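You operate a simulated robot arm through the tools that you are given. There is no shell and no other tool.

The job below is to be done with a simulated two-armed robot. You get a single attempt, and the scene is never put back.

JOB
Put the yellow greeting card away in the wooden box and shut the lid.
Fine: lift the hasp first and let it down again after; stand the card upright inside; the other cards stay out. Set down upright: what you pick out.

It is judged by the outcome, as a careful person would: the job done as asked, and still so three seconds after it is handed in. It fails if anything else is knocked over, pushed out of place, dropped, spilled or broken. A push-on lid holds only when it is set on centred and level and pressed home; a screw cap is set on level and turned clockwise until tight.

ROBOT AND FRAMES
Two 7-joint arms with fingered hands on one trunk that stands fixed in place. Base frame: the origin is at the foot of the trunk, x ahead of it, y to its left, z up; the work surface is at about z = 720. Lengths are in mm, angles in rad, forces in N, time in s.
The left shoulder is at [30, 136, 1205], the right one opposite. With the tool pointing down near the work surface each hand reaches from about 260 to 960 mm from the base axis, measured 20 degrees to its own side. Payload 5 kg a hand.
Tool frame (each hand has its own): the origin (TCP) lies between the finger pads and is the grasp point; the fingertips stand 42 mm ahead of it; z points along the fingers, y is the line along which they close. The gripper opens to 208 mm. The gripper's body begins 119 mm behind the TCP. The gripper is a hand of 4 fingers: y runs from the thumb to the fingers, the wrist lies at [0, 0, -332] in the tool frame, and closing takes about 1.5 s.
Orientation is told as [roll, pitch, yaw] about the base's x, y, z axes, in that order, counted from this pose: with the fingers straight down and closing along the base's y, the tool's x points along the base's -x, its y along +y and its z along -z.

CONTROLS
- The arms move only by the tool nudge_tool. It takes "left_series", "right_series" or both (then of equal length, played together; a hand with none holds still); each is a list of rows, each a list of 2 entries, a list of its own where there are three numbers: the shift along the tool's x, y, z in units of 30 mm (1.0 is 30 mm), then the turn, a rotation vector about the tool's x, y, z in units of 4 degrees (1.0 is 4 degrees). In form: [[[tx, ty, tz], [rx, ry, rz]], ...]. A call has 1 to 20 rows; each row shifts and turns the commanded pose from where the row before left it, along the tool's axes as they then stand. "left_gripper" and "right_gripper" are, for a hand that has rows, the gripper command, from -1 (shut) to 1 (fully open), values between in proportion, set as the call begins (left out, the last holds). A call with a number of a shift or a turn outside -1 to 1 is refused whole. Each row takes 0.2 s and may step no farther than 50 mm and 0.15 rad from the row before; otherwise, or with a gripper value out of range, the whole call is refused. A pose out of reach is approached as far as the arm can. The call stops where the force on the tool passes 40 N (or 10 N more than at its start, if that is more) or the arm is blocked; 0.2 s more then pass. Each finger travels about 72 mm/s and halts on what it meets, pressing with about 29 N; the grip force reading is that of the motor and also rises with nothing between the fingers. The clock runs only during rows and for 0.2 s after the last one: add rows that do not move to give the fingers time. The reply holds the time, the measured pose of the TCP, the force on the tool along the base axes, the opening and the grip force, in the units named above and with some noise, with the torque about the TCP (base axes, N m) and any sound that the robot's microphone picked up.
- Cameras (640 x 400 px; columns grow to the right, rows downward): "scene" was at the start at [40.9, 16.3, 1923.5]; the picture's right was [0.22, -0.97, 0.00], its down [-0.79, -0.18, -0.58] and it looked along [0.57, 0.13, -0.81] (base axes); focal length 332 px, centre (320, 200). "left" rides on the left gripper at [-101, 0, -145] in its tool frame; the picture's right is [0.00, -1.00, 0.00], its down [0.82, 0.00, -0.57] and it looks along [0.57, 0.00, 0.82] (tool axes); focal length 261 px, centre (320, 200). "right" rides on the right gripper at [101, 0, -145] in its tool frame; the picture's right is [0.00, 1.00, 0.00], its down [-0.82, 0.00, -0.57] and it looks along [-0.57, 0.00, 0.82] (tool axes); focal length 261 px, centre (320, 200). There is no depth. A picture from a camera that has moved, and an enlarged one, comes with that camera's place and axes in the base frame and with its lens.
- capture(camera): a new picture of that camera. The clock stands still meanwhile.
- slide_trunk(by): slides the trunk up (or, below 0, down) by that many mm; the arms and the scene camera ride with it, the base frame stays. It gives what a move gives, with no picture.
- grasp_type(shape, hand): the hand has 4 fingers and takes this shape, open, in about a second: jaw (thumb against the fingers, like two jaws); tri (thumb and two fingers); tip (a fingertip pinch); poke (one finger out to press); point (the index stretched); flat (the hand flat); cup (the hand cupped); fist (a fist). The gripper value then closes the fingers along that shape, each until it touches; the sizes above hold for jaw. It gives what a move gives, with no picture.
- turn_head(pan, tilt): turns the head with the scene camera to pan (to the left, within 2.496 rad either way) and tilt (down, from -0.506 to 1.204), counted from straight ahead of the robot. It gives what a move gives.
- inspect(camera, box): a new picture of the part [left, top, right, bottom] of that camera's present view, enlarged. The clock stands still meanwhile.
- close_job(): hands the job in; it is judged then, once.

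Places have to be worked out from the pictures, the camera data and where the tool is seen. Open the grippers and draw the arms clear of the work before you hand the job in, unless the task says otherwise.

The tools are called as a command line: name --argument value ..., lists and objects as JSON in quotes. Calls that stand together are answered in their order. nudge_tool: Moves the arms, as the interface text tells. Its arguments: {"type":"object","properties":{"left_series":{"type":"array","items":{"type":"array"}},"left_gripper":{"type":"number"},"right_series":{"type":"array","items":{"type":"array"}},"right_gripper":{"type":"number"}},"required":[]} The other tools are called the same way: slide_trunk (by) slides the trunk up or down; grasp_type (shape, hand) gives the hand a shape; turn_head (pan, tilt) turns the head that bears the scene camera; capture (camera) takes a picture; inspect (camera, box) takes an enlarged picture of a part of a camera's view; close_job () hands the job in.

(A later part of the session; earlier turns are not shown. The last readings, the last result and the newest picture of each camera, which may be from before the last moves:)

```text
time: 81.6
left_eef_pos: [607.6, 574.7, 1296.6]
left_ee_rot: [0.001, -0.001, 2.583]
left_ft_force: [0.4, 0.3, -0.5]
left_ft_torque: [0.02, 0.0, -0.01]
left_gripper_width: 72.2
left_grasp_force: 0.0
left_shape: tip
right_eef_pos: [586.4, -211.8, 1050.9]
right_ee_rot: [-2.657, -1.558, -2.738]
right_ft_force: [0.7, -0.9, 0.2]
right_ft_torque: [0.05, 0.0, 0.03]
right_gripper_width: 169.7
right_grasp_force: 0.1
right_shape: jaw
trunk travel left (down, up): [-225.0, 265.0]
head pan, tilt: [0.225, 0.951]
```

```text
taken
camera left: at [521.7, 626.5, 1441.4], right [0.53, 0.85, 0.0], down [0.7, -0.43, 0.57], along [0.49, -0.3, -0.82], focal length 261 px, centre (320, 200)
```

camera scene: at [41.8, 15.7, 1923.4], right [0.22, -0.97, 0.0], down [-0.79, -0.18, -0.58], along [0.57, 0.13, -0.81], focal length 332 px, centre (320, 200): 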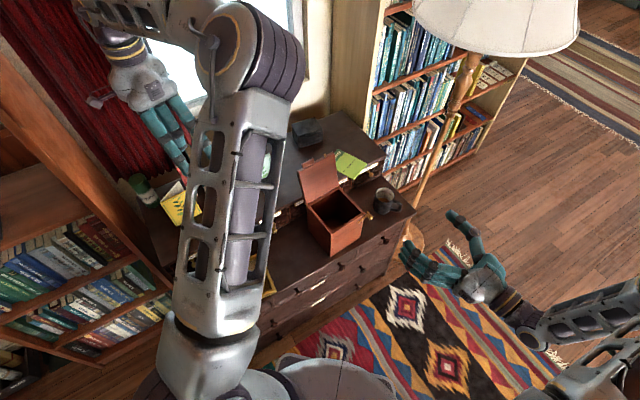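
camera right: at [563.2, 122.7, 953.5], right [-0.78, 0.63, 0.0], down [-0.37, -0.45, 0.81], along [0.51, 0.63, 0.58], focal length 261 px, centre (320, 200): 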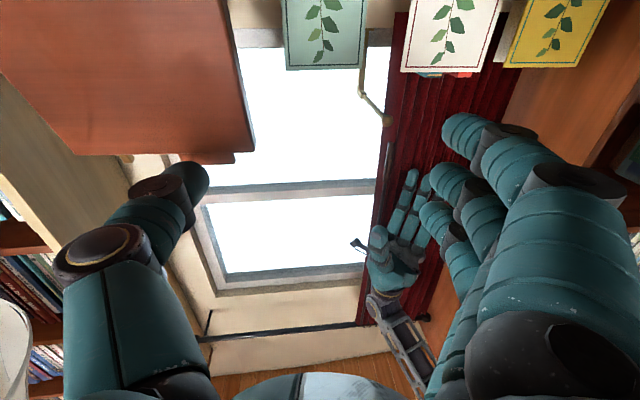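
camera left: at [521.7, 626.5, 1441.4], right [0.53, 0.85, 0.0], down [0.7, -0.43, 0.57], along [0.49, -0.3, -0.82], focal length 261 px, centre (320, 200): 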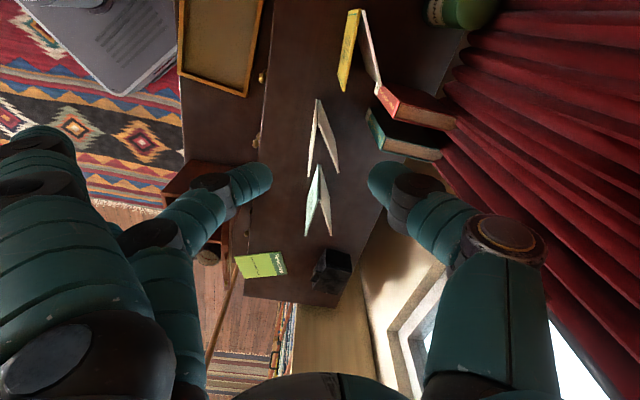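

Yaw +148° is reachable. I finish the turn and move above the yellow card (grip point about (585, 660)), stopping at z≈1150 to check alignment.

nudge_tool --left_series '[[[0, 0, 0], [0, 0, -0.72]], [[0, 0, 0], [0, 0, -0.72]], [[-0.387, -0.443, 0.98], [0, 0, 0]], [[-0.387, -0.443, 0.98], [0, 0, 0]], [[-0.387, -0.443, 0.98], [0, 0, 0]], [[-0.387, -0.443, 0.98], [0, 0, 0]], [[-0.387, -0.443, 0.98], [0, 0, 0]], [[0, 0, 0], [0, 0, 0]]]'

capture --camera "left"

capture --camera "scene"

```text
time: 83.4
left_eef_pos: [583.9, 657.4, 1151.6]
left_ee_rot: [-0.001, 0.0, 2.682]
left_ft_force: [0.3, -0.9, -0.1]
left_ft_torque: [0.11, -0.01, 0.04]
left_gripper_width: 72.4
left_grasp_force: 0.1
left_shape: tip
right_eef_pos: [586.8, -211.5, 1051.5]
right_ee_rot: [-2.668, -1.559, -2.725]
right_ft_force: [0.3, -1.2, -0.6]
right_ft_torque: [0.04, -0.05, 0.02]
right_gripper_width: 169.3
right_grasp_force: 0.0
right_shape: jaw
trunk travel left (down, up): [-225.0, 265.0]
head pan, tilt: [0.225, 0.951]
```

```text
taken
camera left: at [493.5, 701.3, 1296.1], right [0.44, 0.9, 0.0], down [0.74, -0.36, 0.57], along [0.51, -0.25, -0.82], focal length 261 px, centre (320, 200)
```

left: 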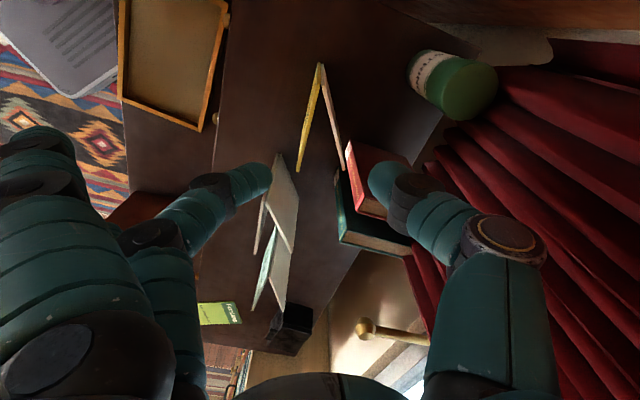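

```text
taken
camera scene: at [40.5, 14.8, 1923.5], right [0.22, -0.97, 0.0], down [-0.79, -0.18, -0.58], along [0.57, 0.13, -0.81], focal length 332 px, centre (320, 200)
```

scene: 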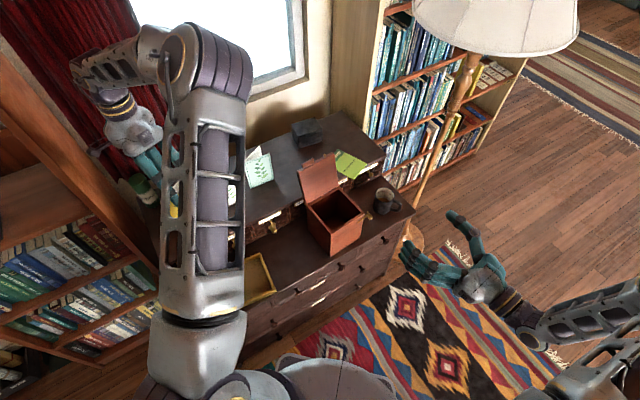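

The V of the card is centred between thumb and finger in the wrist view. I lower to TCP z≈1027 so the fingertips come about 15 mm below the card's top edge.

nudge_tool --left_series '[[[0, 0, 0.9], [0, 0, 0]], [[0, 0, 0.9], [0, 0, 0]], [[0, 0, 0.9], [0, 0, 0]], [[0, 0, 0.8], [0, 0, 0]], [[0, 0, 0.6], [0, 0, 0]], [[0, 0, 0], [0, 0, 0]]]'

capture --camera "left"

inspect --camera "left" --box '[230, 80, 430, 240]'

inspect --camera "scene" --box '[100, 120, 240, 240]'

```text
time: 84.8
left_eef_pos: [582.8, 659.5, 1028.0]
left_ee_rot: [0.0, 0.001, 2.686]
left_ft_force: [-0.2, -0.7, -0.2]
left_ft_torque: [0.04, -0.04, -0.02]
left_gripper_width: 72.3
left_grasp_force: 0.1
left_shape: tip
right_eef_pos: [585.8, -211.7, 1051.6]
right_ee_rot: [-2.63, -1.559, -2.762]
right_ft_force: [-0.3, -0.1, -0.5]
right_ft_torque: [-0.02, 0.01, 0.01]
right_gripper_width: 169.3
right_grasp_force: 0.1
right_shape: jaw
trunk travel left (down, up): [-225.0, 265.0]
head pan, tilt: [0.225, 0.951]
```

```text
taken
camera left: at [492.9, 702.4, 1172.3], right [0.44, 0.9, 0.0], down [0.74, -0.36, 0.57], along [0.51, -0.25, -0.82], focal length 261 px, centre (320, 200)
```

left: 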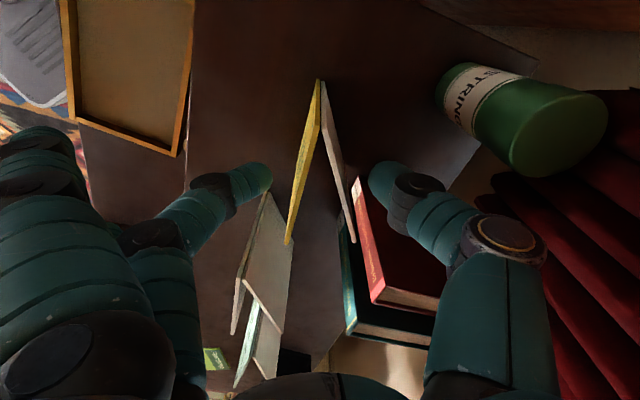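

```text
2.50 times, centred on (330, 160) of left
camera zoom: at [492.9, 702.4, 1172.3], right [0.44, 0.9, 0.0], down [0.74, -0.36, 0.57], along [0.51, -0.25, -0.82], focal length 652 px, centre (295, 300)
```

zoom: 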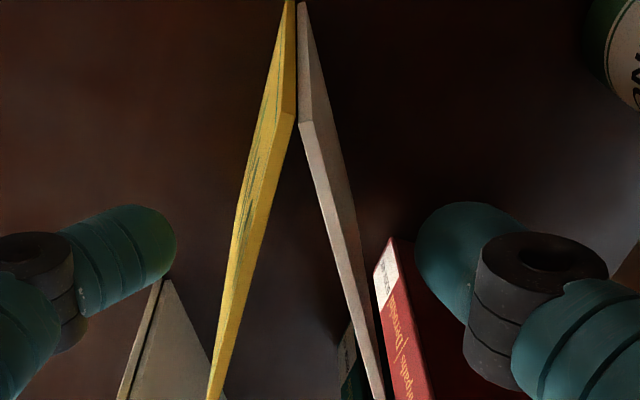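

```text
3.33 times, centred on (170, 180) of scene
camera zoom: at [40.3, 15.7, 1923.5], right [0.22, -0.97, 0.0], down [-0.79, -0.18, -0.58], along [0.57, 0.13, -0.81], focal length 1108 px, centre (820, 267)
```

zoom: 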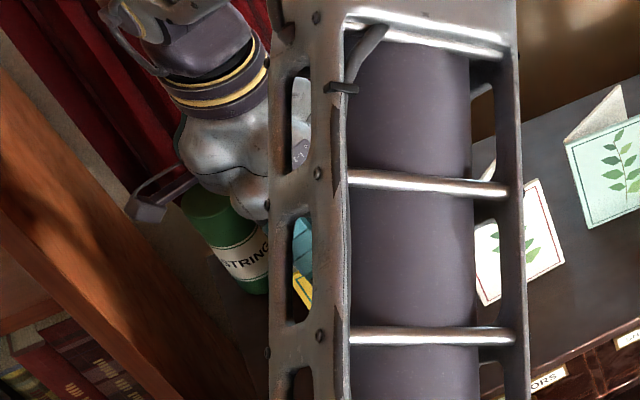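

The finger and thumb straddle the card near its middle, with about 2 mm to correct. I shift slightly and close the pinch.

nudge_tool --left_series '[[[0, -0.08, 0], [0, 0, 0]], [[0, 0, 0], [0, 0, 0]]]'

nudge_tool --left_series '[[[0, 0, 0], [0, 0, 0]], [[0, 0, 0], [0, 0, 0]], [[0, 0, 0], [0, 0, 0]], [[0, 0, 0], [0, 0, 0]], [[0, 0, 0], [0, 0, 0]], [[0, 0, 0], [0, 0, 0]]]' --left_gripper -1

capture --camera "left"

inspect --camera "left" --box '[230, 80, 430, 240]'

```text
time: 85.4
left_eef_pos: [584.7, 660.9, 1027.3]
left_ee_rot: [0.001, 0.0, 2.684]
left_ft_force: [0.6, 0.0, 0.2]
left_ft_torque: [0.02, 0.0, -0.02]
left_gripper_width: 72.4
left_grasp_force: 0.0
left_shape: tip
right_eef_pos: [586.3, -212.1, 1051.2]
right_ee_rot: [-2.628, -1.559, -2.767]
right_ft_force: [0.2, 0.0, 0.4]
right_ft_torque: [-0.01, 0.02, 0.01]
right_gripper_width: 169.5
right_grasp_force: 0.0
right_shape: jaw
trunk travel left (down, up): [-225.0, 265.0]
head pan, tilt: [0.225, 0.951]
```

```text
time: 86.8
left_eef_pos: [584.5, 661.5, 1026.8]
left_ee_rot: [0.0, -0.001, 2.685]
left_ft_force: [0.6, -1.2, -0.2]
left_ft_torque: [0.0, 0.0, 0.01]
left_gripper_width: 28.1
left_grasp_force: 29.0
left_shape: tip
right_eef_pos: [586.2, -212.1, 1051.7]
right_ee_rot: [-2.616, -1.56, -2.776]
right_ft_force: [0.1, 0.4, 0.5]
right_ft_torque: [0.0, -0.03, 0.0]
right_gripper_width: 169.6
right_grasp_force: 0.0
right_shape: jaw
trunk travel left (down, up): [-225.0, 265.0]
head pan, tilt: [0.225, 0.951]
```

```text
taken
camera left: at [494.1, 705.3, 1171.9], right [0.44, 0.9, 0.0], down [0.74, -0.36, 0.57], along [0.51, -0.25, -0.82], focal length 261 px, centre (320, 200)
```

left: 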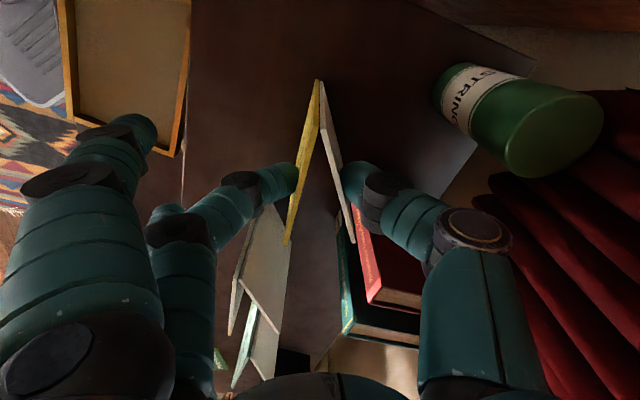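

```text
2.50 times, centred on (330, 160) of left
camera zoom: at [494.1, 705.3, 1171.9], right [0.44, 0.9, 0.0], down [0.74, -0.36, 0.57], along [0.51, -0.25, -0.82], focal length 652 px, centre (295, 300)
```

zoom: 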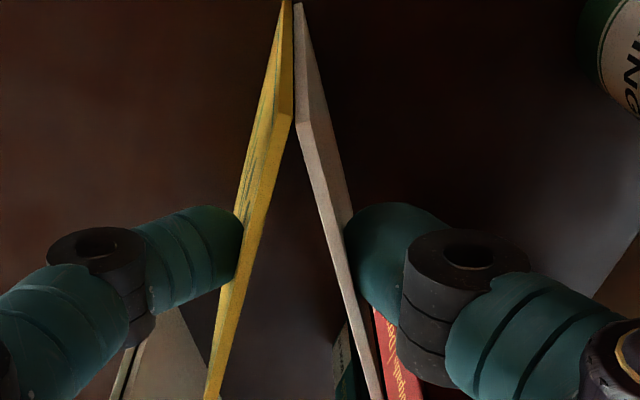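

The pinch holds at 28 mm with 29 N and the V-card did not deform. I lift it straight up, first 30 mm, and check.

nudge_tool --left_series '[[[0, 0, -0.3], [0, 0, 0]], [[0, 0, -0.3], [0, 0, 0]], [[0, 0, -0.4], [0, 0, 0]], [[0, 0, 0], [0, 0, 0]]]'

capture --camera "left"

inspect --camera "scene" --box '[100, 120, 240, 240]'

```text
time: 87.8
left_eef_pos: [583.8, 661.9, 1056.2]
left_ee_rot: [0.0, -0.001, 2.683]
left_ft_force: [0.1, -0.6, -0.1]
left_ft_torque: [-0.01, 0.0, -0.01]
left_gripper_width: 28.3
left_grasp_force: 28.5
left_shape: tip
right_eef_pos: [587.7, -211.8, 1051.2]
right_ee_rot: [-2.607, -1.558, -2.785]
right_ft_force: [-0.4, 0.2, -0.4]
right_ft_torque: [-0.01, -0.01, 0.02]
right_gripper_width: 169.4
right_grasp_force: 0.1
right_shape: jaw
trunk travel left (down, up): [-225.0, 265.0]
head pan, tilt: [0.225, 0.951]
```

```text
taken
camera left: at [494.0, 705.2, 1201.4], right [0.44, 0.9, 0.0], down [0.74, -0.36, 0.57], along [0.51, -0.25, -0.82], focal length 261 px, centre (320, 200)
```

left: 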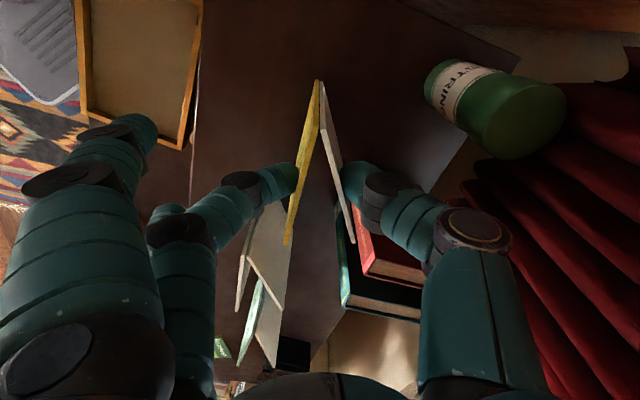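

```text
3.33 times, centred on (170, 180) of scene
camera zoom: at [41.1, 16.6, 1923.4], right [0.22, -0.97, 0.0], down [-0.79, -0.18, -0.58], along [0.57, 0.13, -0.81], focal length 1108 px, centre (820, 267)
```

zoom: 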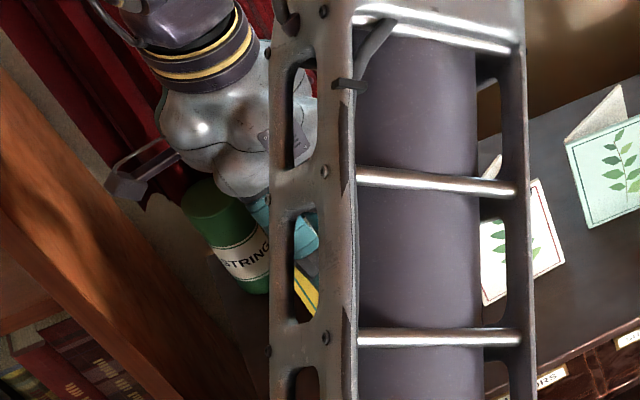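

The card is held rigidly. I lift it to a safe carrying height.

nudge_tool --left_series '[[[0, 0, -0.7], [0, 0, 0]], [[0, 0, -0.9], [0, 0, 0]], [[0, 0, -0.9], [0, 0, 0]], [[0, 0, -0.9], [0, 0, 0]], [[0, 0, -0.9], [0, 0, 0]], [[0, 0, -0.9], [0, 0, 0]], [[0, 0, -0.9], [0, 0, 0]], [[0, 0, -0.9], [0, 0, 0]], [[0, 0, 0], [0, 0, 0]]]'

nudge_tool --left_series '[[[0, 0, 0], [0, 0, 0.95]], [[0, 0, 0], [0, 0, 0.95]], [[0, 0, 0], [0, 0, 0.95]], [[0, 0, 0], [0, 0, 0.95]], [[0, 0, 0], [0, 0, 0.95]], [[0, 0, 0], [0, 0, 0.95]], [[0, 0, 0], [0, 0, 0.95]], [[0, 0, 0], [0, 0, 0.95]], [[0, 0, 0], [0, 0, 0.95]], [[0, 0, 0], [0, 0, 0.95]], [[0, 0, 0], [0, 0, 0.95]], [[0, 0, 0], [0, 0, 0.95]], [[0, 0, 0], [0, 0, 0.95]], [[0, 0, 0], [0, 0, 0.95]], [[0, 0, 0], [0, 0, 0.95]], [[0, 0, 0], [0, 0, 0.95]]]'

capture --camera "left"

capture --camera "scene"

```text
time: 89.8
left_eef_pos: [585.2, 661.8, 1268.0]
left_ee_rot: [0.001, -0.001, 2.684]
left_ft_force: [0.7, -0.1, -0.4]
left_ft_torque: [-0.04, 0.06, 0.03]
left_gripper_width: 28.1
left_grasp_force: 28.5
left_shape: tip
right_eef_pos: [586.9, -212.2, 1051.2]
right_ee_rot: [-2.609, -1.559, -2.784]
right_ft_force: [1.1, 1.1, 0.7]
right_ft_torque: [-0.02, 0.01, 0.0]
right_gripper_width: 169.3
right_grasp_force: 0.0
right_shape: jaw
trunk travel left (down, up): [-225.0, 265.0]
head pan, tilt: [0.225, 0.951]
```

```text
time: 93.2
left_eef_pos: [585.7, 661.5, 1266.8]
left_ee_rot: [0.0, 0.0, 1.621]
left_ft_force: [-0.3, -0.4, -0.4]
left_ft_torque: [0.0, 0.0, 0.0]
left_gripper_width: 28.4
left_grasp_force: 29.3
left_shape: tip
right_eef_pos: [586.0, -211.1, 1052.4]
right_ee_rot: [-2.616, -1.56, -2.779]
right_ft_force: [0.1, -0.2, -0.1]
right_ft_torque: [-0.01, 0.02, 0.0]
right_gripper_width: 169.3
right_grasp_force: 0.0
right_shape: jaw
trunk travel left (down, up): [-225.0, 265.0]
head pan, tilt: [0.225, 0.951]
```

```text
taken
camera left: at [579.7, 761.3, 1411.7], right [1.0, 0.05, 0.0], down [0.04, -0.82, 0.57], along [0.03, -0.57, -0.82], focal length 261 px, centre (320, 200)
```

left: 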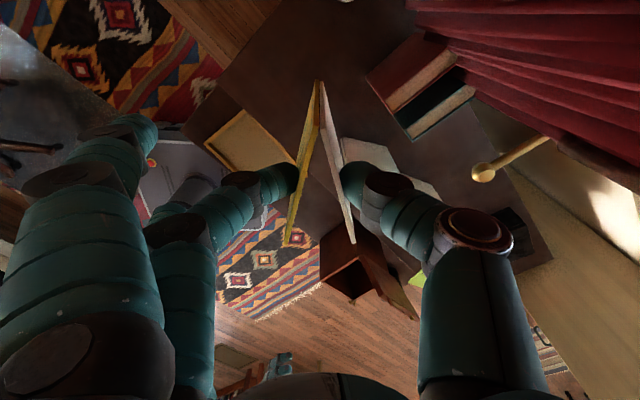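

```text
taken
camera scene: at [40.8, 16.3, 1923.5], right [0.22, -0.97, 0.0], down [-0.79, -0.18, -0.58], along [0.57, 0.13, -0.81], focal length 332 px, centre (320, 200)
```

scene: 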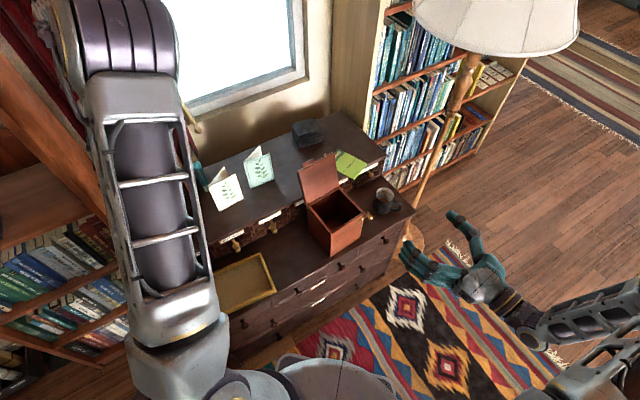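

The card is secure and oriented for the box diagonal. I carry it over the box at height.

nudge_tool --left_series '[[[0.92, -0.175, 0], [0, 0, 0]], [[0.92, -0.175, 0], [0, 0, 0]], [[0.92, -0.175, 0], [0, 0, 0]], [[0.92, -0.175, 0], [0, 0, 0]], [[0.92, -0.175, 0], [0, 0, 0]], [[0.92, -0.175, 0], [0, 0, 0]], [[0.92, -0.175, 0], [0, 0, 0]], [[0.92, -0.175, 0], [0, 0, 0]], [[0.92, -0.175, 0], [0, 0, 0]], [[0.92, -0.175, 0], [0, 0, 0]], [[0.92, -0.175, 0], [0, 0, 0]], [[0.92, -0.175, 0], [0, 0, 0]], [[0.92, -0.175, 0], [0, 0, 0]], [[0.92, -0.175, 0], [0, 0, 0]], [[0.92, -0.175, 0], [0, 0, 0]], [[0.92, -0.175, 0], [0, 0, 0]], [[0.92, -0.175, 0], [0, 0, 0]], [[0.92, -0.175, 0], [0, 0, 0]], [[0.92, -0.175, 0], [0, 0, 0]], [[0.9, -0.175, 0], [0, 0, 0]]]'

capture --camera "left"

capture --camera "scene"

capture --camera "right"

```text
time: 97.4
left_eef_pos: [716.3, 113.8, 1267.1]
left_ee_rot: [0.001, -0.001, 1.623]
left_ft_force: [0.1, 0.5, 0.0]
left_ft_torque: [0.04, 0.01, -0.01]
left_gripper_width: 28.3
left_grasp_force: 29.2
left_shape: tip
right_eef_pos: [588.0, -212.4, 1050.9]
right_ee_rot: [-2.691, -1.559, -2.706]
right_ft_force: [-0.3, -1.0, 0.0]
right_ft_torque: [0.01, 0.02, 0.04]
right_gripper_width: 169.5
right_grasp_force: 0.1
right_shape: jaw
trunk travel left (down, up): [-225.0, 265.0]
head pan, tilt: [0.225, 0.951]
```

```text
taken
camera left: at [710.3, 214.8, 1411.9], right [1.0, 0.06, 0.0], down [0.05, -0.82, 0.57], along [0.03, -0.57, -0.82], focal length 261 px, centre (320, 200)
```

left: 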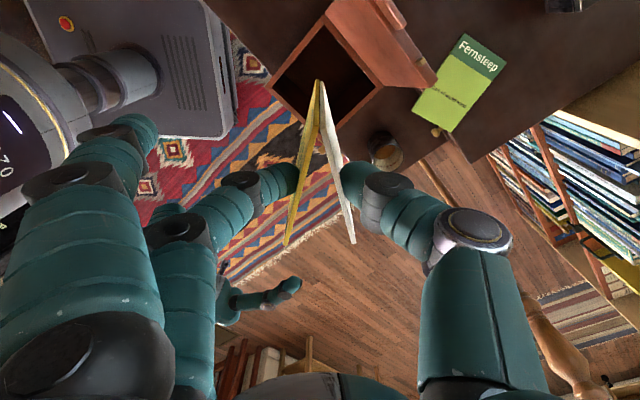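

```text
taken
camera scene: at [41.0, 14.4, 1923.5], right [0.22, -0.97, 0.0], down [-0.79, -0.18, -0.58], along [0.57, 0.13, -0.81], focal length 332 px, centre (320, 200)
```

scene: 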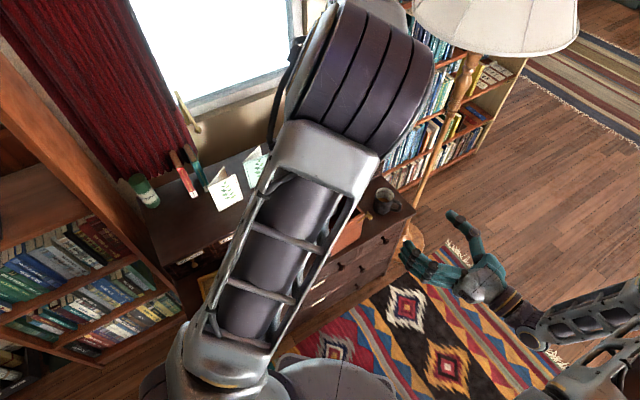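

```text
taken
camera right: at [496.0, -324.1, 948.6], right [-0.78, 0.63, 0.0], down [-0.37, -0.45, 0.81], along [0.51, 0.63, 0.58], focal length 261 px, centre (320, 200)
```

right: 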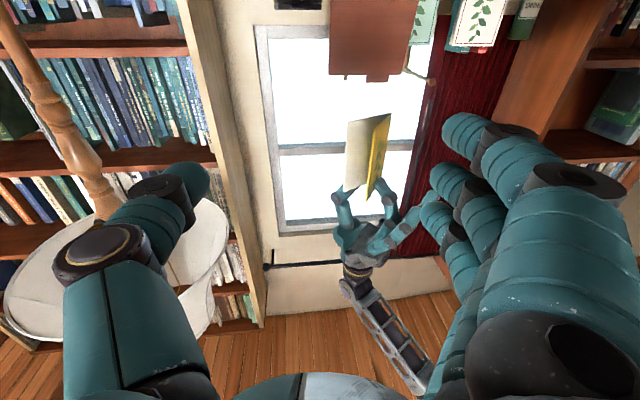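

The card hangs above the box, but the arm blocks the scene camera. I tilt the parked right hand so its camera watches the box, and zoom the left wrist camera onto the opening.

nudge_tool --right_series '[[[0, 0, 0], [0, 0.98, 0]], [[0, 0, 0], [0, 0.98, 0]], [[0, 0, 0], [0, 0.98, 0]], [[0, 0, 0], [0, 0.98, 0]], [[0, 0, 0], [0, 0.98, 0]], [[0, 0, 0], [0, 0.98, 0]], [[0, 0, 0], [0, 0.98, 0]], [[0, 0, 0], [0, 0.98, 0]], [[0, 0, 0], [0, 0.98, 0]], [[0, 0, 0], [0, 0.98, 0]], [[0, 0, 0], [0, 0.98, 0]], [[0, 0, 0], [0, 0.98, 0]], [[0, 0, 0], [0, 0.98, 0]], [[0, 0, 0], [0, 0.98, 0]]]'

inspect --camera "left" --box '[250, 0, 450, 160]'

capture --camera "right"

```text
time: 100.4
left_eef_pos: [715.8, 116.8, 1267.2]
left_ee_rot: [-0.001, 0.0, 1.624]
left_ft_force: [1.0, 0.9, -0.2]
left_ft_torque: [-0.07, -0.01, -0.02]
left_gripper_width: 28.4
left_grasp_force: 29.3
left_shape: tip
right_eef_pos: [585.7, -213.7, 1054.3]
right_ee_rot: [-0.008, -0.622, 0.893]
right_ft_force: [-0.6, 0.5, -0.7]
right_ft_torque: [-0.04, -0.01, -0.02]
right_gripper_width: 169.4
right_grasp_force: 0.1
right_shape: jaw
trunk travel left (down, up): [-225.0, 265.0]
head pan, tilt: [0.225, 0.951]
```

```text
2.50 times, centred on (350, 80) of left
camera zoom: at [710.1, 216.9, 1411.7], right [1.0, 0.06, 0.0], down [0.05, -0.82, 0.57], along [0.03, -0.57, -0.82], focal length 652 px, centre (245, 500)
```

zoom: 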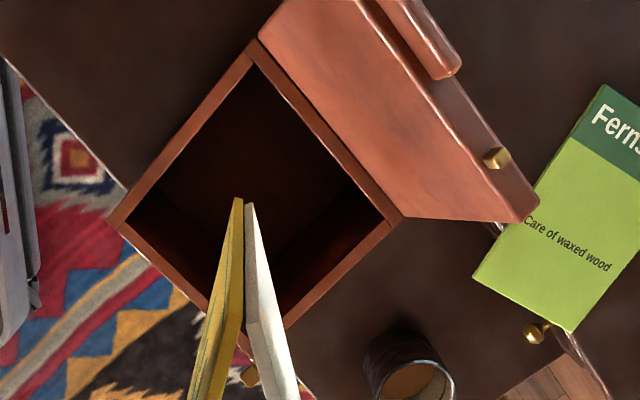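

```text
taken
camera right: at [479.5, -341.3, 1113.6], right [-0.77, 0.63, 0.0], down [0.21, 0.26, 0.94], along [0.6, 0.73, -0.33], focal length 261 px, centre (320, 200)
```

right: 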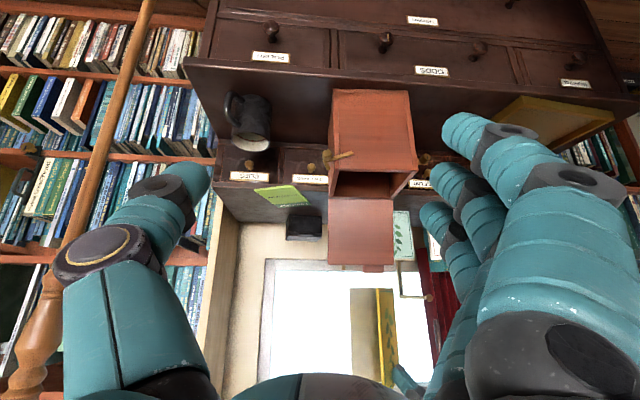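

From the wrist view the box centre is about (723, 113), so I shift 7 mm in x and lower until the card's bottom is just above the rim, then check.

nudge_tool --left_series '[[[0, -0.233, 0], [0, 0, 0]], [[0, 0, 0.9], [0, 0, 0]], [[0, 0, 0.9], [0, 0, 0]], [[0, 0, 0.9], [0, 0, 0]], [[0, 0, 0.9], [0, 0, 0]], [[0, 0, 0.9], [0, 0, 0]], [[0, 0, 0.9], [0, 0, 0]], [[0, 0, 0.6], [0, 0, 0]], [[0, 0, 0], [0, 0, 0]]]'

inspect --camera "left" --box '[220, 0, 480, 200]'

inspect --camera "right" --box '[260, 80, 480, 300]'

```text
time: 102.4
left_eef_pos: [724.3, 115.7, 1087.0]
left_ee_rot: [0.0, -0.002, 1.621]
left_ft_force: [0.4, 0.0, -0.4]
left_ft_torque: [-0.01, 0.01, 0.0]
left_gripper_width: 28.0
left_grasp_force: 28.8
left_shape: tip
right_eef_pos: [585.5, -213.2, 1053.6]
right_ee_rot: [-0.007, -0.623, 0.894]
right_ft_force: [0.3, -0.2, 0.1]
right_ft_torque: [0.0, 0.0, 0.01]
right_gripper_width: 169.6
right_grasp_force: 0.1
right_shape: jaw
trunk travel left (down, up): [-225.0, 265.0]
head pan, tilt: [0.225, 0.951]
```

```text
2.00 times, centred on (350, 100) of left
camera zoom: at [718.2, 215.9, 1231.7], right [1.0, 0.06, 0.0], down [0.05, -0.82, 0.57], along [0.03, -0.57, -0.82], focal length 521 px, centre (260, 400)
```

zoom: 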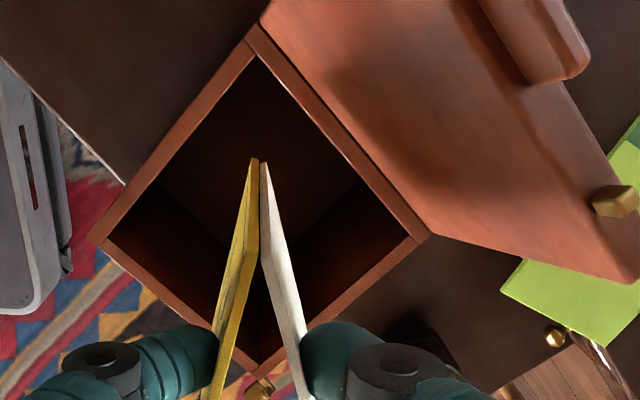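

```text
1.82 times, centred on (370, 190) of right
camera zoom: at [479.2, -341.7, 1113.2], right [-0.77, 0.63, 0.0], down [0.21, 0.26, 0.94], along [0.6, 0.73, -0.33], focal length 474 px, centre (229, 218)
```

zoom: 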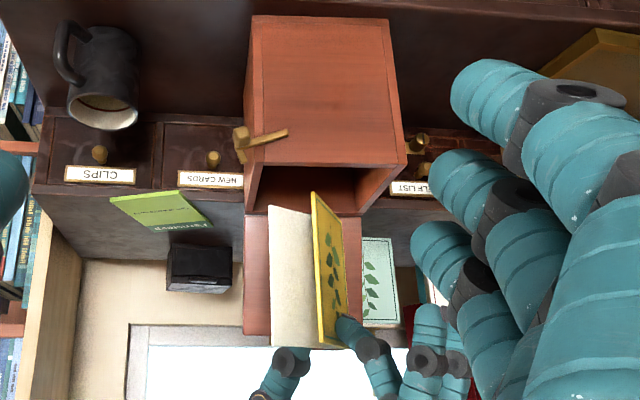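

The card is centred over the opening, well clear of all walls. I lower it partway into the box and check.

nudge_tool --left_series '[[[0, 0.05, 0.9], [0, 0, 0]], [[0, 0, 0.9], [0, 0, 0]], [[0, 0, 0.9], [0, 0, 0]], [[0, 0, 0.9], [0, 0, 0]], [[0, 0, 0], [0, 0, 0]]]'

inspect --camera "left" --box '[160, 50, 480, 250]'

inspect --camera "right" --box '[280, 100, 440, 280]'

```text
time: 103.6
left_eef_pos: [723.0, 114.4, 980.0]
left_ee_rot: [0.001, 0.001, 1.625]
left_ft_force: [0.6, 0.2, 0.5]
left_ft_torque: [-0.03, -0.03, 0.0]
left_gripper_width: 27.9
left_grasp_force: 29.6
left_shape: tip
right_eef_pos: [585.7, -212.4, 1054.3]
right_ee_rot: [-0.007, -0.623, 0.894]
right_ft_force: [0.2, 0.0, -0.3]
right_ft_torque: [0.03, -0.01, 0.01]
right_gripper_width: 169.4
right_grasp_force: 0.1
right_shape: jaw
trunk travel left (down, up): [-225.0, 265.0]
head pan, tilt: [0.225, 0.951]
```

```text
2.00 times, centred on (320, 150) of left
camera zoom: at [716.8, 214.7, 1124.8], right [1.0, 0.06, 0.0], down [0.05, -0.82, 0.57], along [0.03, -0.57, -0.82], focal length 521 px, centre (320, 300)
```

zoom: 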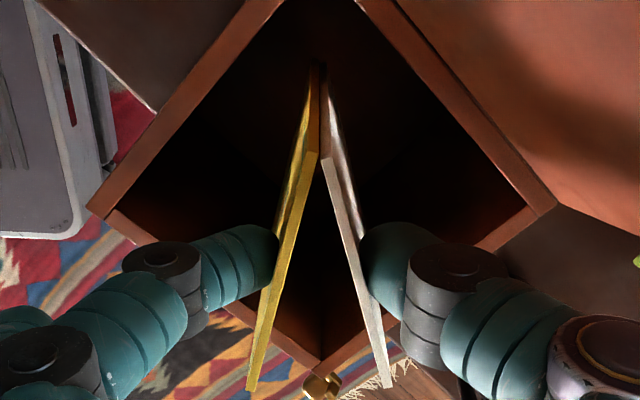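

```text
2.22 times, centred on (360, 190) of right
camera zoom: at [479.0, -341.7, 1113.3], right [-0.77, 0.63, 0.0], down [0.21, 0.26, 0.94], along [0.6, 0.73, -0.33], focal length 579 px, centre (231, 222)
```

zoom: 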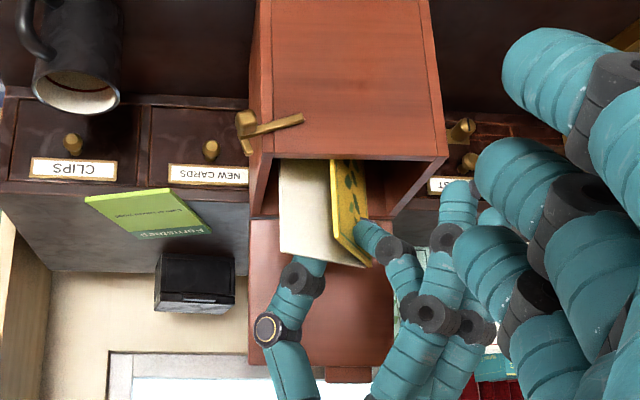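

Descending smoothly with no contact. I continue 45 mm, then in smaller steps.

nudge_tool --left_series '[[[0, 0, 0.5], [0, 0, 0]], [[0, 0, 0.5], [0, 0, 0]], [[0, 0, 0.5], [0, 0, 0]], [[0, 0, 0], [0, 0, 0]]]'

inspect --camera "left" --box '[120, 50, 520, 300]'

inspect --camera "right" --box '[280, 100, 440, 280]'

```text
time: 104.6
left_eef_pos: [720.7, 116.3, 934.0]
left_ee_rot: [-0.001, -0.001, 1.623]
left_ft_force: [1.0, -0.3, 0.0]
left_ft_torque: [-0.04, -0.04, 0.0]
left_gripper_width: 28.3
left_grasp_force: 28.6
left_shape: tip
right_eef_pos: [584.3, -213.0, 1054.7]
right_ee_rot: [-0.009, -0.623, 0.894]
right_ft_force: [-0.2, 0.0, -0.4]
right_ft_torque: [-0.04, -0.04, -0.01]
right_gripper_width: 169.3
right_grasp_force: 0.0
right_shape: jaw
trunk travel left (down, up): [-225.0, 265.0]
head pan, tilt: [0.225, 0.951]
```

```text
1.60 times, centred on (320, 175) of left
camera zoom: at [715.9, 215.6, 1079.3], right [1.0, 0.06, 0.0], down [0.05, -0.82, 0.57], along [0.03, -0.57, -0.82], focal length 417 px, centre (320, 240)
```

zoom: 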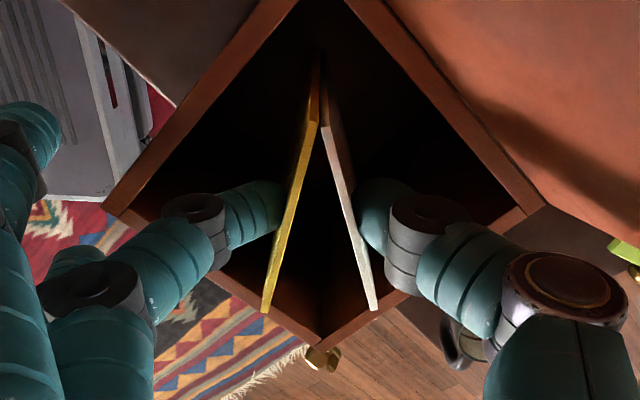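

```text
2.22 times, centred on (360, 190) of right
camera zoom: at [479.2, -341.6, 1113.2], right [-0.77, 0.63, 0.0], down [0.21, 0.26, 0.94], along [0.6, 0.73, -0.33], focal length 579 px, centre (231, 222)
```

zoom: 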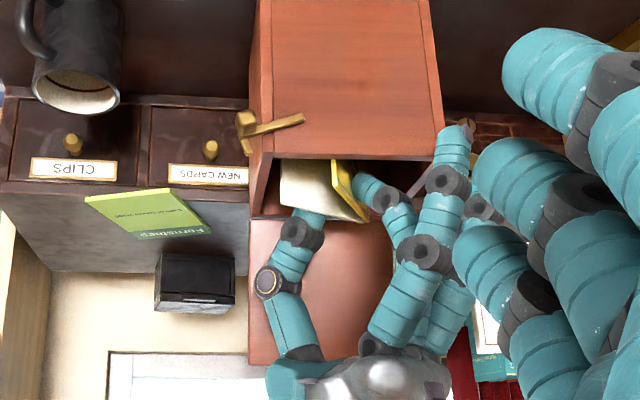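

Still contact-free with the card bottom about 35 mm above the floor. I go on in small steps, watching the force.

nudge_tool --left_series '[[[0, 0, 0.2], [0, 0, 0]], [[0, 0, 0.2], [0, 0, 0]], [[0, 0, 0.15], [0, 0, 0]], [[0, 0, 0], [0, 0, 0]]]'

inspect --camera "left" --box '[120, 50, 520, 300]'

inspect --camera "right" --box '[310, 130, 420, 240]'

```text
time: 105.6
left_eef_pos: [720.8, 116.1, 918.0]
left_ee_rot: [0.0, -0.001, 1.623]
left_ft_force: [-0.7, 0.0, -0.5]
left_ft_torque: [-0.05, 0.01, 0.02]
left_gripper_width: 28.2
left_grasp_force: 28.6
left_shape: tip
right_eef_pos: [585.1, -212.9, 1054.0]
right_ee_rot: [-0.008, -0.623, 0.891]
right_ft_force: [0.1, 0.5, -0.4]
right_ft_torque: [-0.01, 0.01, 0.01]
right_gripper_width: 169.6
right_grasp_force: 0.1
right_shape: jaw
trunk travel left (down, up): [-225.0, 265.0]
head pan, tilt: [0.225, 0.951]
```

```text
1.60 times, centred on (320, 175) of left
camera zoom: at [716.5, 216.0, 1062.6], right [1.0, 0.06, 0.0], down [0.05, -0.82, 0.57], along [0.03, -0.57, -0.82], focal length 417 px, centre (320, 240)
```

zoom: 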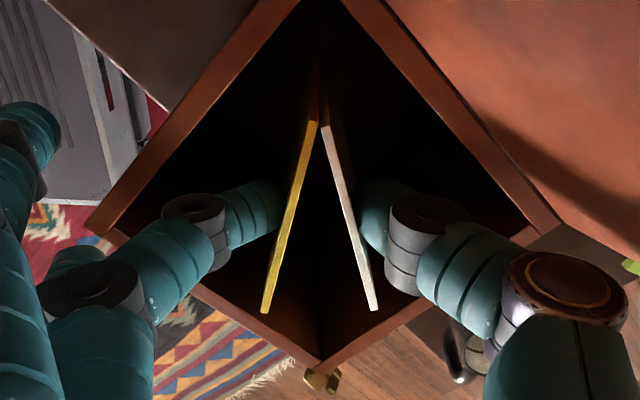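

```text
3.64 times, centred on (365, 185) of right
camera zoom: at [479.3, -341.7, 1113.1], right [-0.77, 0.63, 0.0], down [0.21, 0.26, 0.94], along [0.6, 0.73, -0.33], focal length 948 px, centre (156, 254)
```

zoom: 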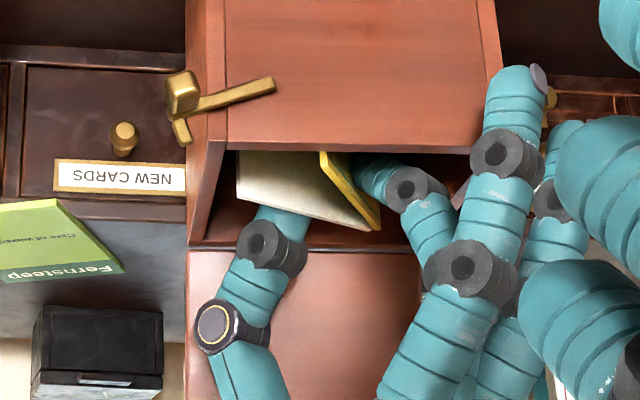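

No contact yet. I lower 6 mm, then 4 mm more.

nudge_tool --left_series '[[[0, 0, 0.2], [0, 0, 0]], [[0, 0, 0.15], [0, 0, 0]], [[0, 0, 0], [0, 0, 0]]]'

inspect --camera "left" --box '[120, 50, 520, 300]'

inspect --camera "right" --box '[310, 130, 420, 240]'

```text
time: 106.4
left_eef_pos: [722.7, 116.4, 907.8]
left_ee_rot: [0.001, 0.001, 1.622]
left_ft_force: [1.1, -0.3, -0.4]
left_ft_torque: [-0.02, 0.03, 0.01]
left_gripper_width: 28.1
left_grasp_force: 29.3
left_shape: tip
right_eef_pos: [586.0, -213.4, 1054.4]
right_ee_rot: [-0.006, -0.624, 0.893]
right_ft_force: [-0.3, -0.8, 0.5]
right_ft_torque: [0.0, -0.01, 0.0]
right_gripper_width: 169.5
right_grasp_force: 0.1
right_shape: jaw
trunk travel left (down, up): [-225.0, 265.0]
head pan, tilt: [0.225, 0.951]
```

```text
1.60 times, centred on (320, 175) of left
camera zoom: at [716.9, 215.8, 1052.0], right [1.0, 0.06, 0.0], down [0.05, -0.82, 0.57], along [0.03, -0.57, -0.82], focal length 417 px, centre (320, 240)
```

zoom: 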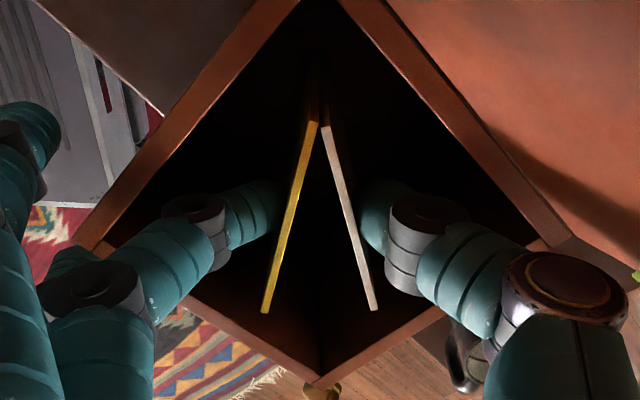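

```text
3.64 times, centred on (365, 185) of right
camera zoom: at [479.4, -341.7, 1113.1], right [-0.77, 0.63, 0.0], down [0.21, 0.26, 0.94], along [0.6, 0.73, -0.33], focal length 948 px, centre (156, 254)
```

zoom: 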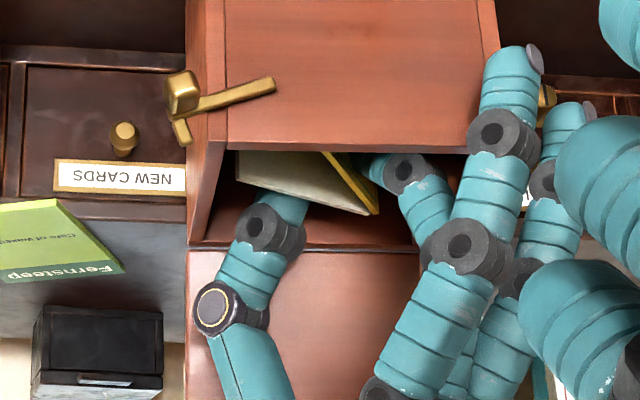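

Still free. I continue down in 3 mm steps, ready to stop at first contact.

nudge_tool --left_series '[[[0, 0, 0.1], [0, 0, 0]], [[0, 0, 0.1], [0, 0, 0]]]'

nudge_tool --left_series '[[[0, 0, 0.07], [0, 0, 0]], [[0, 0, 0], [0, 0, 0]]]'

inspect --camera "left" --box '[120, 50, 520, 300]'

```text
time: 107.0
left_eef_pos: [722.5, 117.4, 902.0]
left_ee_rot: [0.001, 0.0, 1.623]
left_ft_force: [0.1, 0.9, -0.2]
left_ft_torque: [-0.04, -0.02, -0.02]
left_gripper_width: 28.3
left_grasp_force: 29.3
left_shape: tip
right_eef_pos: [585.9, -213.1, 1054.0]
right_ee_rot: [-0.006, -0.624, 0.893]
right_ft_force: [-0.2, 0.6, 0.0]
right_ft_torque: [0.02, -0.02, 0.02]
right_gripper_width: 169.3
right_grasp_force: 0.1
right_shape: jaw
trunk travel left (down, up): [-225.0, 265.0]
head pan, tilt: [0.225, 0.951]
```

```text
time: 107.6
left_eef_pos: [723.4, 116.3, 899.9]
left_ee_rot: [0.001, 0.001, 1.623]
left_ft_force: [0.6, -0.6, -0.7]
left_ft_torque: [0.04, 0.01, 0.02]
left_gripper_width: 28.1
left_grasp_force: 29.2
left_shape: tip
right_eef_pos: [585.6, -212.3, 1055.8]
right_ee_rot: [-0.006, -0.624, 0.894]
right_ft_force: [0.3, 0.1, 0.1]
right_ft_torque: [0.01, 0.02, -0.03]
right_gripper_width: 169.3
right_grasp_force: 0.1
right_shape: jaw
trunk travel left (down, up): [-225.0, 265.0]
head pan, tilt: [0.225, 0.951]
```

```text
1.60 times, centred on (320, 175) of left
camera zoom: at [716.9, 217.0, 1044.0], right [1.0, 0.06, 0.0], down [0.05, -0.82, 0.57], along [0.03, -0.57, -0.82], focal length 417 px, centre (320, 240)
```

zoom: 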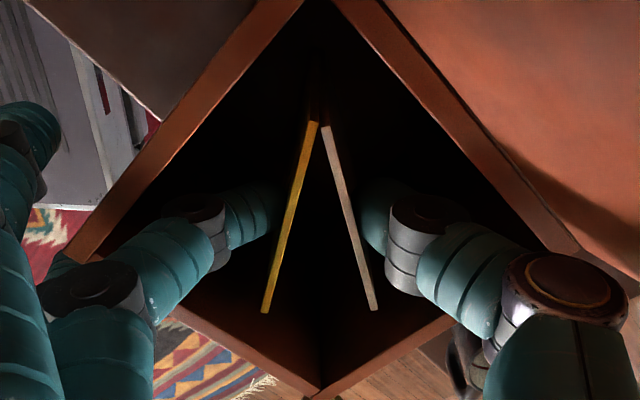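

No contact yet; the card bottom should be only a few mm above the floor. I keep lowering in 2 mm steps.

nudge_tool --left_series '[[[0, 0, 0.07], [0, 0, 0]], [[0, 0, 0], [0, 0, 0]]]'

nudge_tool --left_series '[[[0, 0, 0.07], [0, 0, 0]], [[0, 0, 0], [0, 0, 0]]]'

```text
time: 108.2
left_eef_pos: [723.3, 116.6, 897.0]
left_ee_rot: [0.001, -0.001, 1.623]
left_ft_force: [-0.3, 0.0, 0.4]
left_ft_torque: [-0.01, 0.04, -0.01]
left_gripper_width: 27.8
left_grasp_force: 28.9
left_shape: tip
right_eef_pos: [585.5, -214.2, 1054.6]
right_ee_rot: [-0.006, -0.624, 0.893]
right_ft_force: [0.6, 0.0, 0.0]
right_ft_torque: [0.04, -0.05, 0.0]
right_gripper_width: 169.5
right_grasp_force: 0.0
right_shape: jaw
trunk travel left (down, up): [-225.0, 265.0]
head pan, tilt: [0.225, 0.951]
```

```text
time: 108.8
left_eef_pos: [721.7, 116.1, 894.6]
left_ee_rot: [0.001, 0.001, 1.623]
left_ft_force: [0.1, -0.5, -0.2]
left_ft_torque: [0.01, -0.01, 0.0]
left_gripper_width: 28.4
left_grasp_force: 29.4
left_shape: tip
right_eef_pos: [584.4, -212.7, 1054.6]
right_ee_rot: [-0.006, -0.623, 0.894]
right_ft_force: [0.5, -1.0, 0.0]
right_ft_torque: [0.01, -0.01, -0.04]
right_gripper_width: 169.4
right_grasp_force: 0.2
right_shape: jaw
trunk travel left (down, up): [-225.0, 265.0]
head pan, tilt: [0.225, 0.951]
```

nudge_tool --left_series '[[[0, 0, 0.07], [0, 0, 0]], [[0, 0, 0], [0, 0, 0]]]'

nudge_tool --left_series '[[[0, 0, 0.07], [0, 0, 0]], [[0, 0, 0], [0, 0, 0]]]'

inspect --camera "left" --box '[120, 50, 520, 300]'

inspect --camera "right" --box '[310, 130, 420, 240]'

```text
time: 109.4
left_eef_pos: [722.7, 116.2, 892.2]
left_ee_rot: [0.001, -0.001, 1.624]
left_ft_force: [-0.4, 0.6, -1.1]
left_ft_torque: [-0.01, -0.01, 0.0]
left_gripper_width: 28.2
left_grasp_force: 29.7
left_shape: tip
right_eef_pos: [585.7, -213.1, 1055.1]
right_ee_rot: [-0.008, -0.623, 0.894]
right_ft_force: [-0.1, -0.3, 0.6]
right_ft_torque: [0.03, 0.02, 0.03]
right_gripper_width: 169.6
right_grasp_force: 0.1
right_shape: jaw
trunk travel left (down, up): [-225.0, 265.0]
head pan, tilt: [0.225, 0.951]
```

```text
time: 110.0
left_eef_pos: [723.3, 115.7, 890.5]
left_ee_rot: [0.001, 0.0, 1.621]
left_ft_force: [-0.8, 0.2, 4.9]
left_ft_torque: [-0.04, 0.06, -0.05]
left_gripper_width: 28.5
left_grasp_force: 28.3
left_shape: tip
right_eef_pos: [585.1, -211.9, 1054.6]
right_ee_rot: [-0.007, -0.623, 0.893]
right_ft_force: [-0.3, -1.3, 0.0]
right_ft_torque: [-0.02, -0.04, -0.01]
right_gripper_width: 169.2
right_grasp_force: 0.0
right_shape: jaw
trunk travel left (down, up): [-225.0, 265.0]
head pan, tilt: [0.225, 0.951]
```

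```text
1.60 times, centred on (320, 175) of left
camera zoom: at [716.8, 216.2, 1035.6], right [1.0, 0.06, 0.0], down [0.05, -0.82, 0.57], along [0.03, -0.57, -0.82], focal length 417 px, centre (320, 240)
```

zoom: 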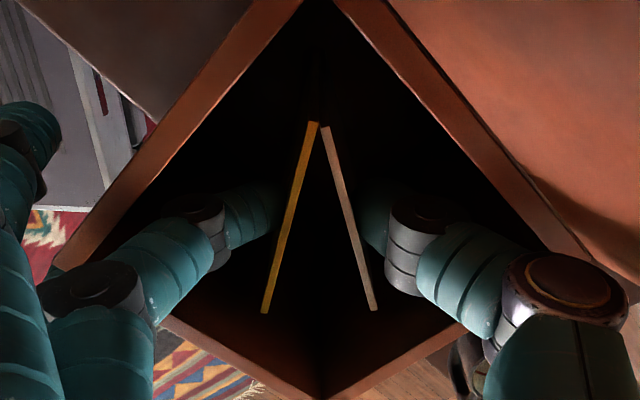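

```text
3.64 times, centred on (365, 185) of right
camera zoom: at [479.2, -341.7, 1113.2], right [-0.77, 0.63, 0.0], down [0.21, 0.26, 0.94], along [0.6, 0.73, -0.33], focal length 948 px, centre (156, 254)
```

zoom: 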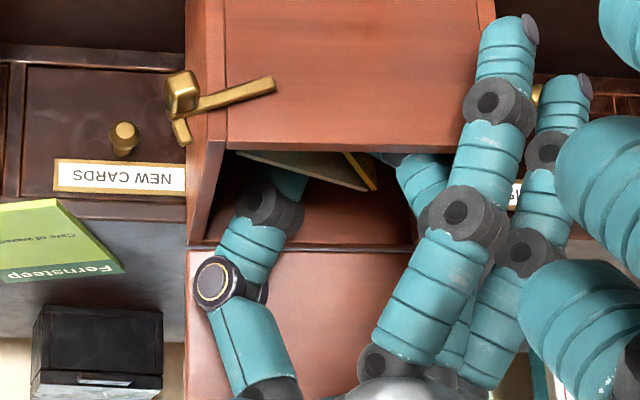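

A clean centred upward force of about 5 N: the card stands on the box floor. I open the pinch just slightly to release it.

nudge_tool --left_series '[[[0, 0, -0.02], [0, 0, 0]], [[0, 0, 0], [0, 0, 0]], [[0, 0, 0], [0, 0, 0]]]' --left_gripper -0.6

inspect --camera "left" --box '[120, 50, 520, 300]'

inspect --camera "right" --box '[310, 130, 420, 240]'

```text
time: 110.8
left_eef_pos: [722.6, 115.8, 891.5]
left_ee_rot: [-0.002, 0.001, 1.624]
left_ft_force: [-0.3, -1.0, -0.5]
left_ft_torque: [-0.02, -0.02, 0.01]
left_gripper_width: 41.2
left_grasp_force: 0.0
left_shape: tip
right_eef_pos: [586.1, -212.6, 1053.7]
right_ee_rot: [-0.006, -0.624, 0.894]
right_ft_force: [0.4, -0.7, 0.1]
right_ft_torque: [-0.03, -0.01, -0.02]
right_gripper_width: 169.2
right_grasp_force: 0.1
right_shape: jaw
trunk travel left (down, up): [-225.0, 265.0]
head pan, tilt: [0.225, 0.951]
```

```text
1.60 times, centred on (320, 175) of left
camera zoom: at [716.9, 216.2, 1035.9], right [1.0, 0.06, 0.0], down [0.05, -0.82, 0.57], along [0.03, -0.57, -0.82], focal length 417 px, centre (320, 240)
```

zoom: 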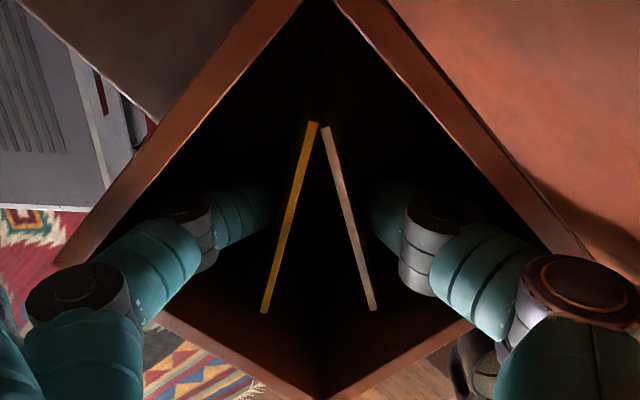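

```text
3.64 times, centred on (365, 185) of right
camera zoom: at [479.5, -341.6, 1113.0], right [-0.77, 0.63, 0.0], down [0.21, 0.26, 0.94], along [0.6, 0.73, -0.33], focal length 948 px, centre (156, 254)
```

zoom: 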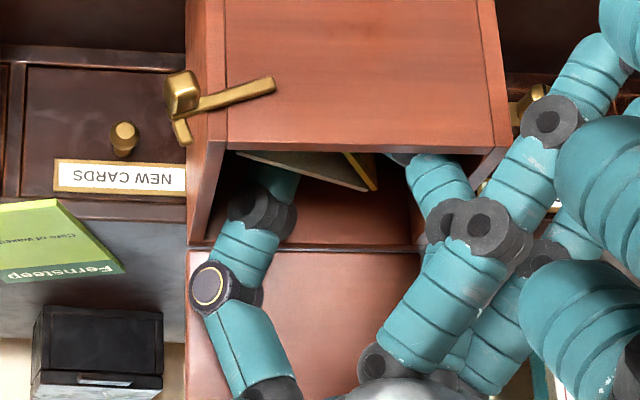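

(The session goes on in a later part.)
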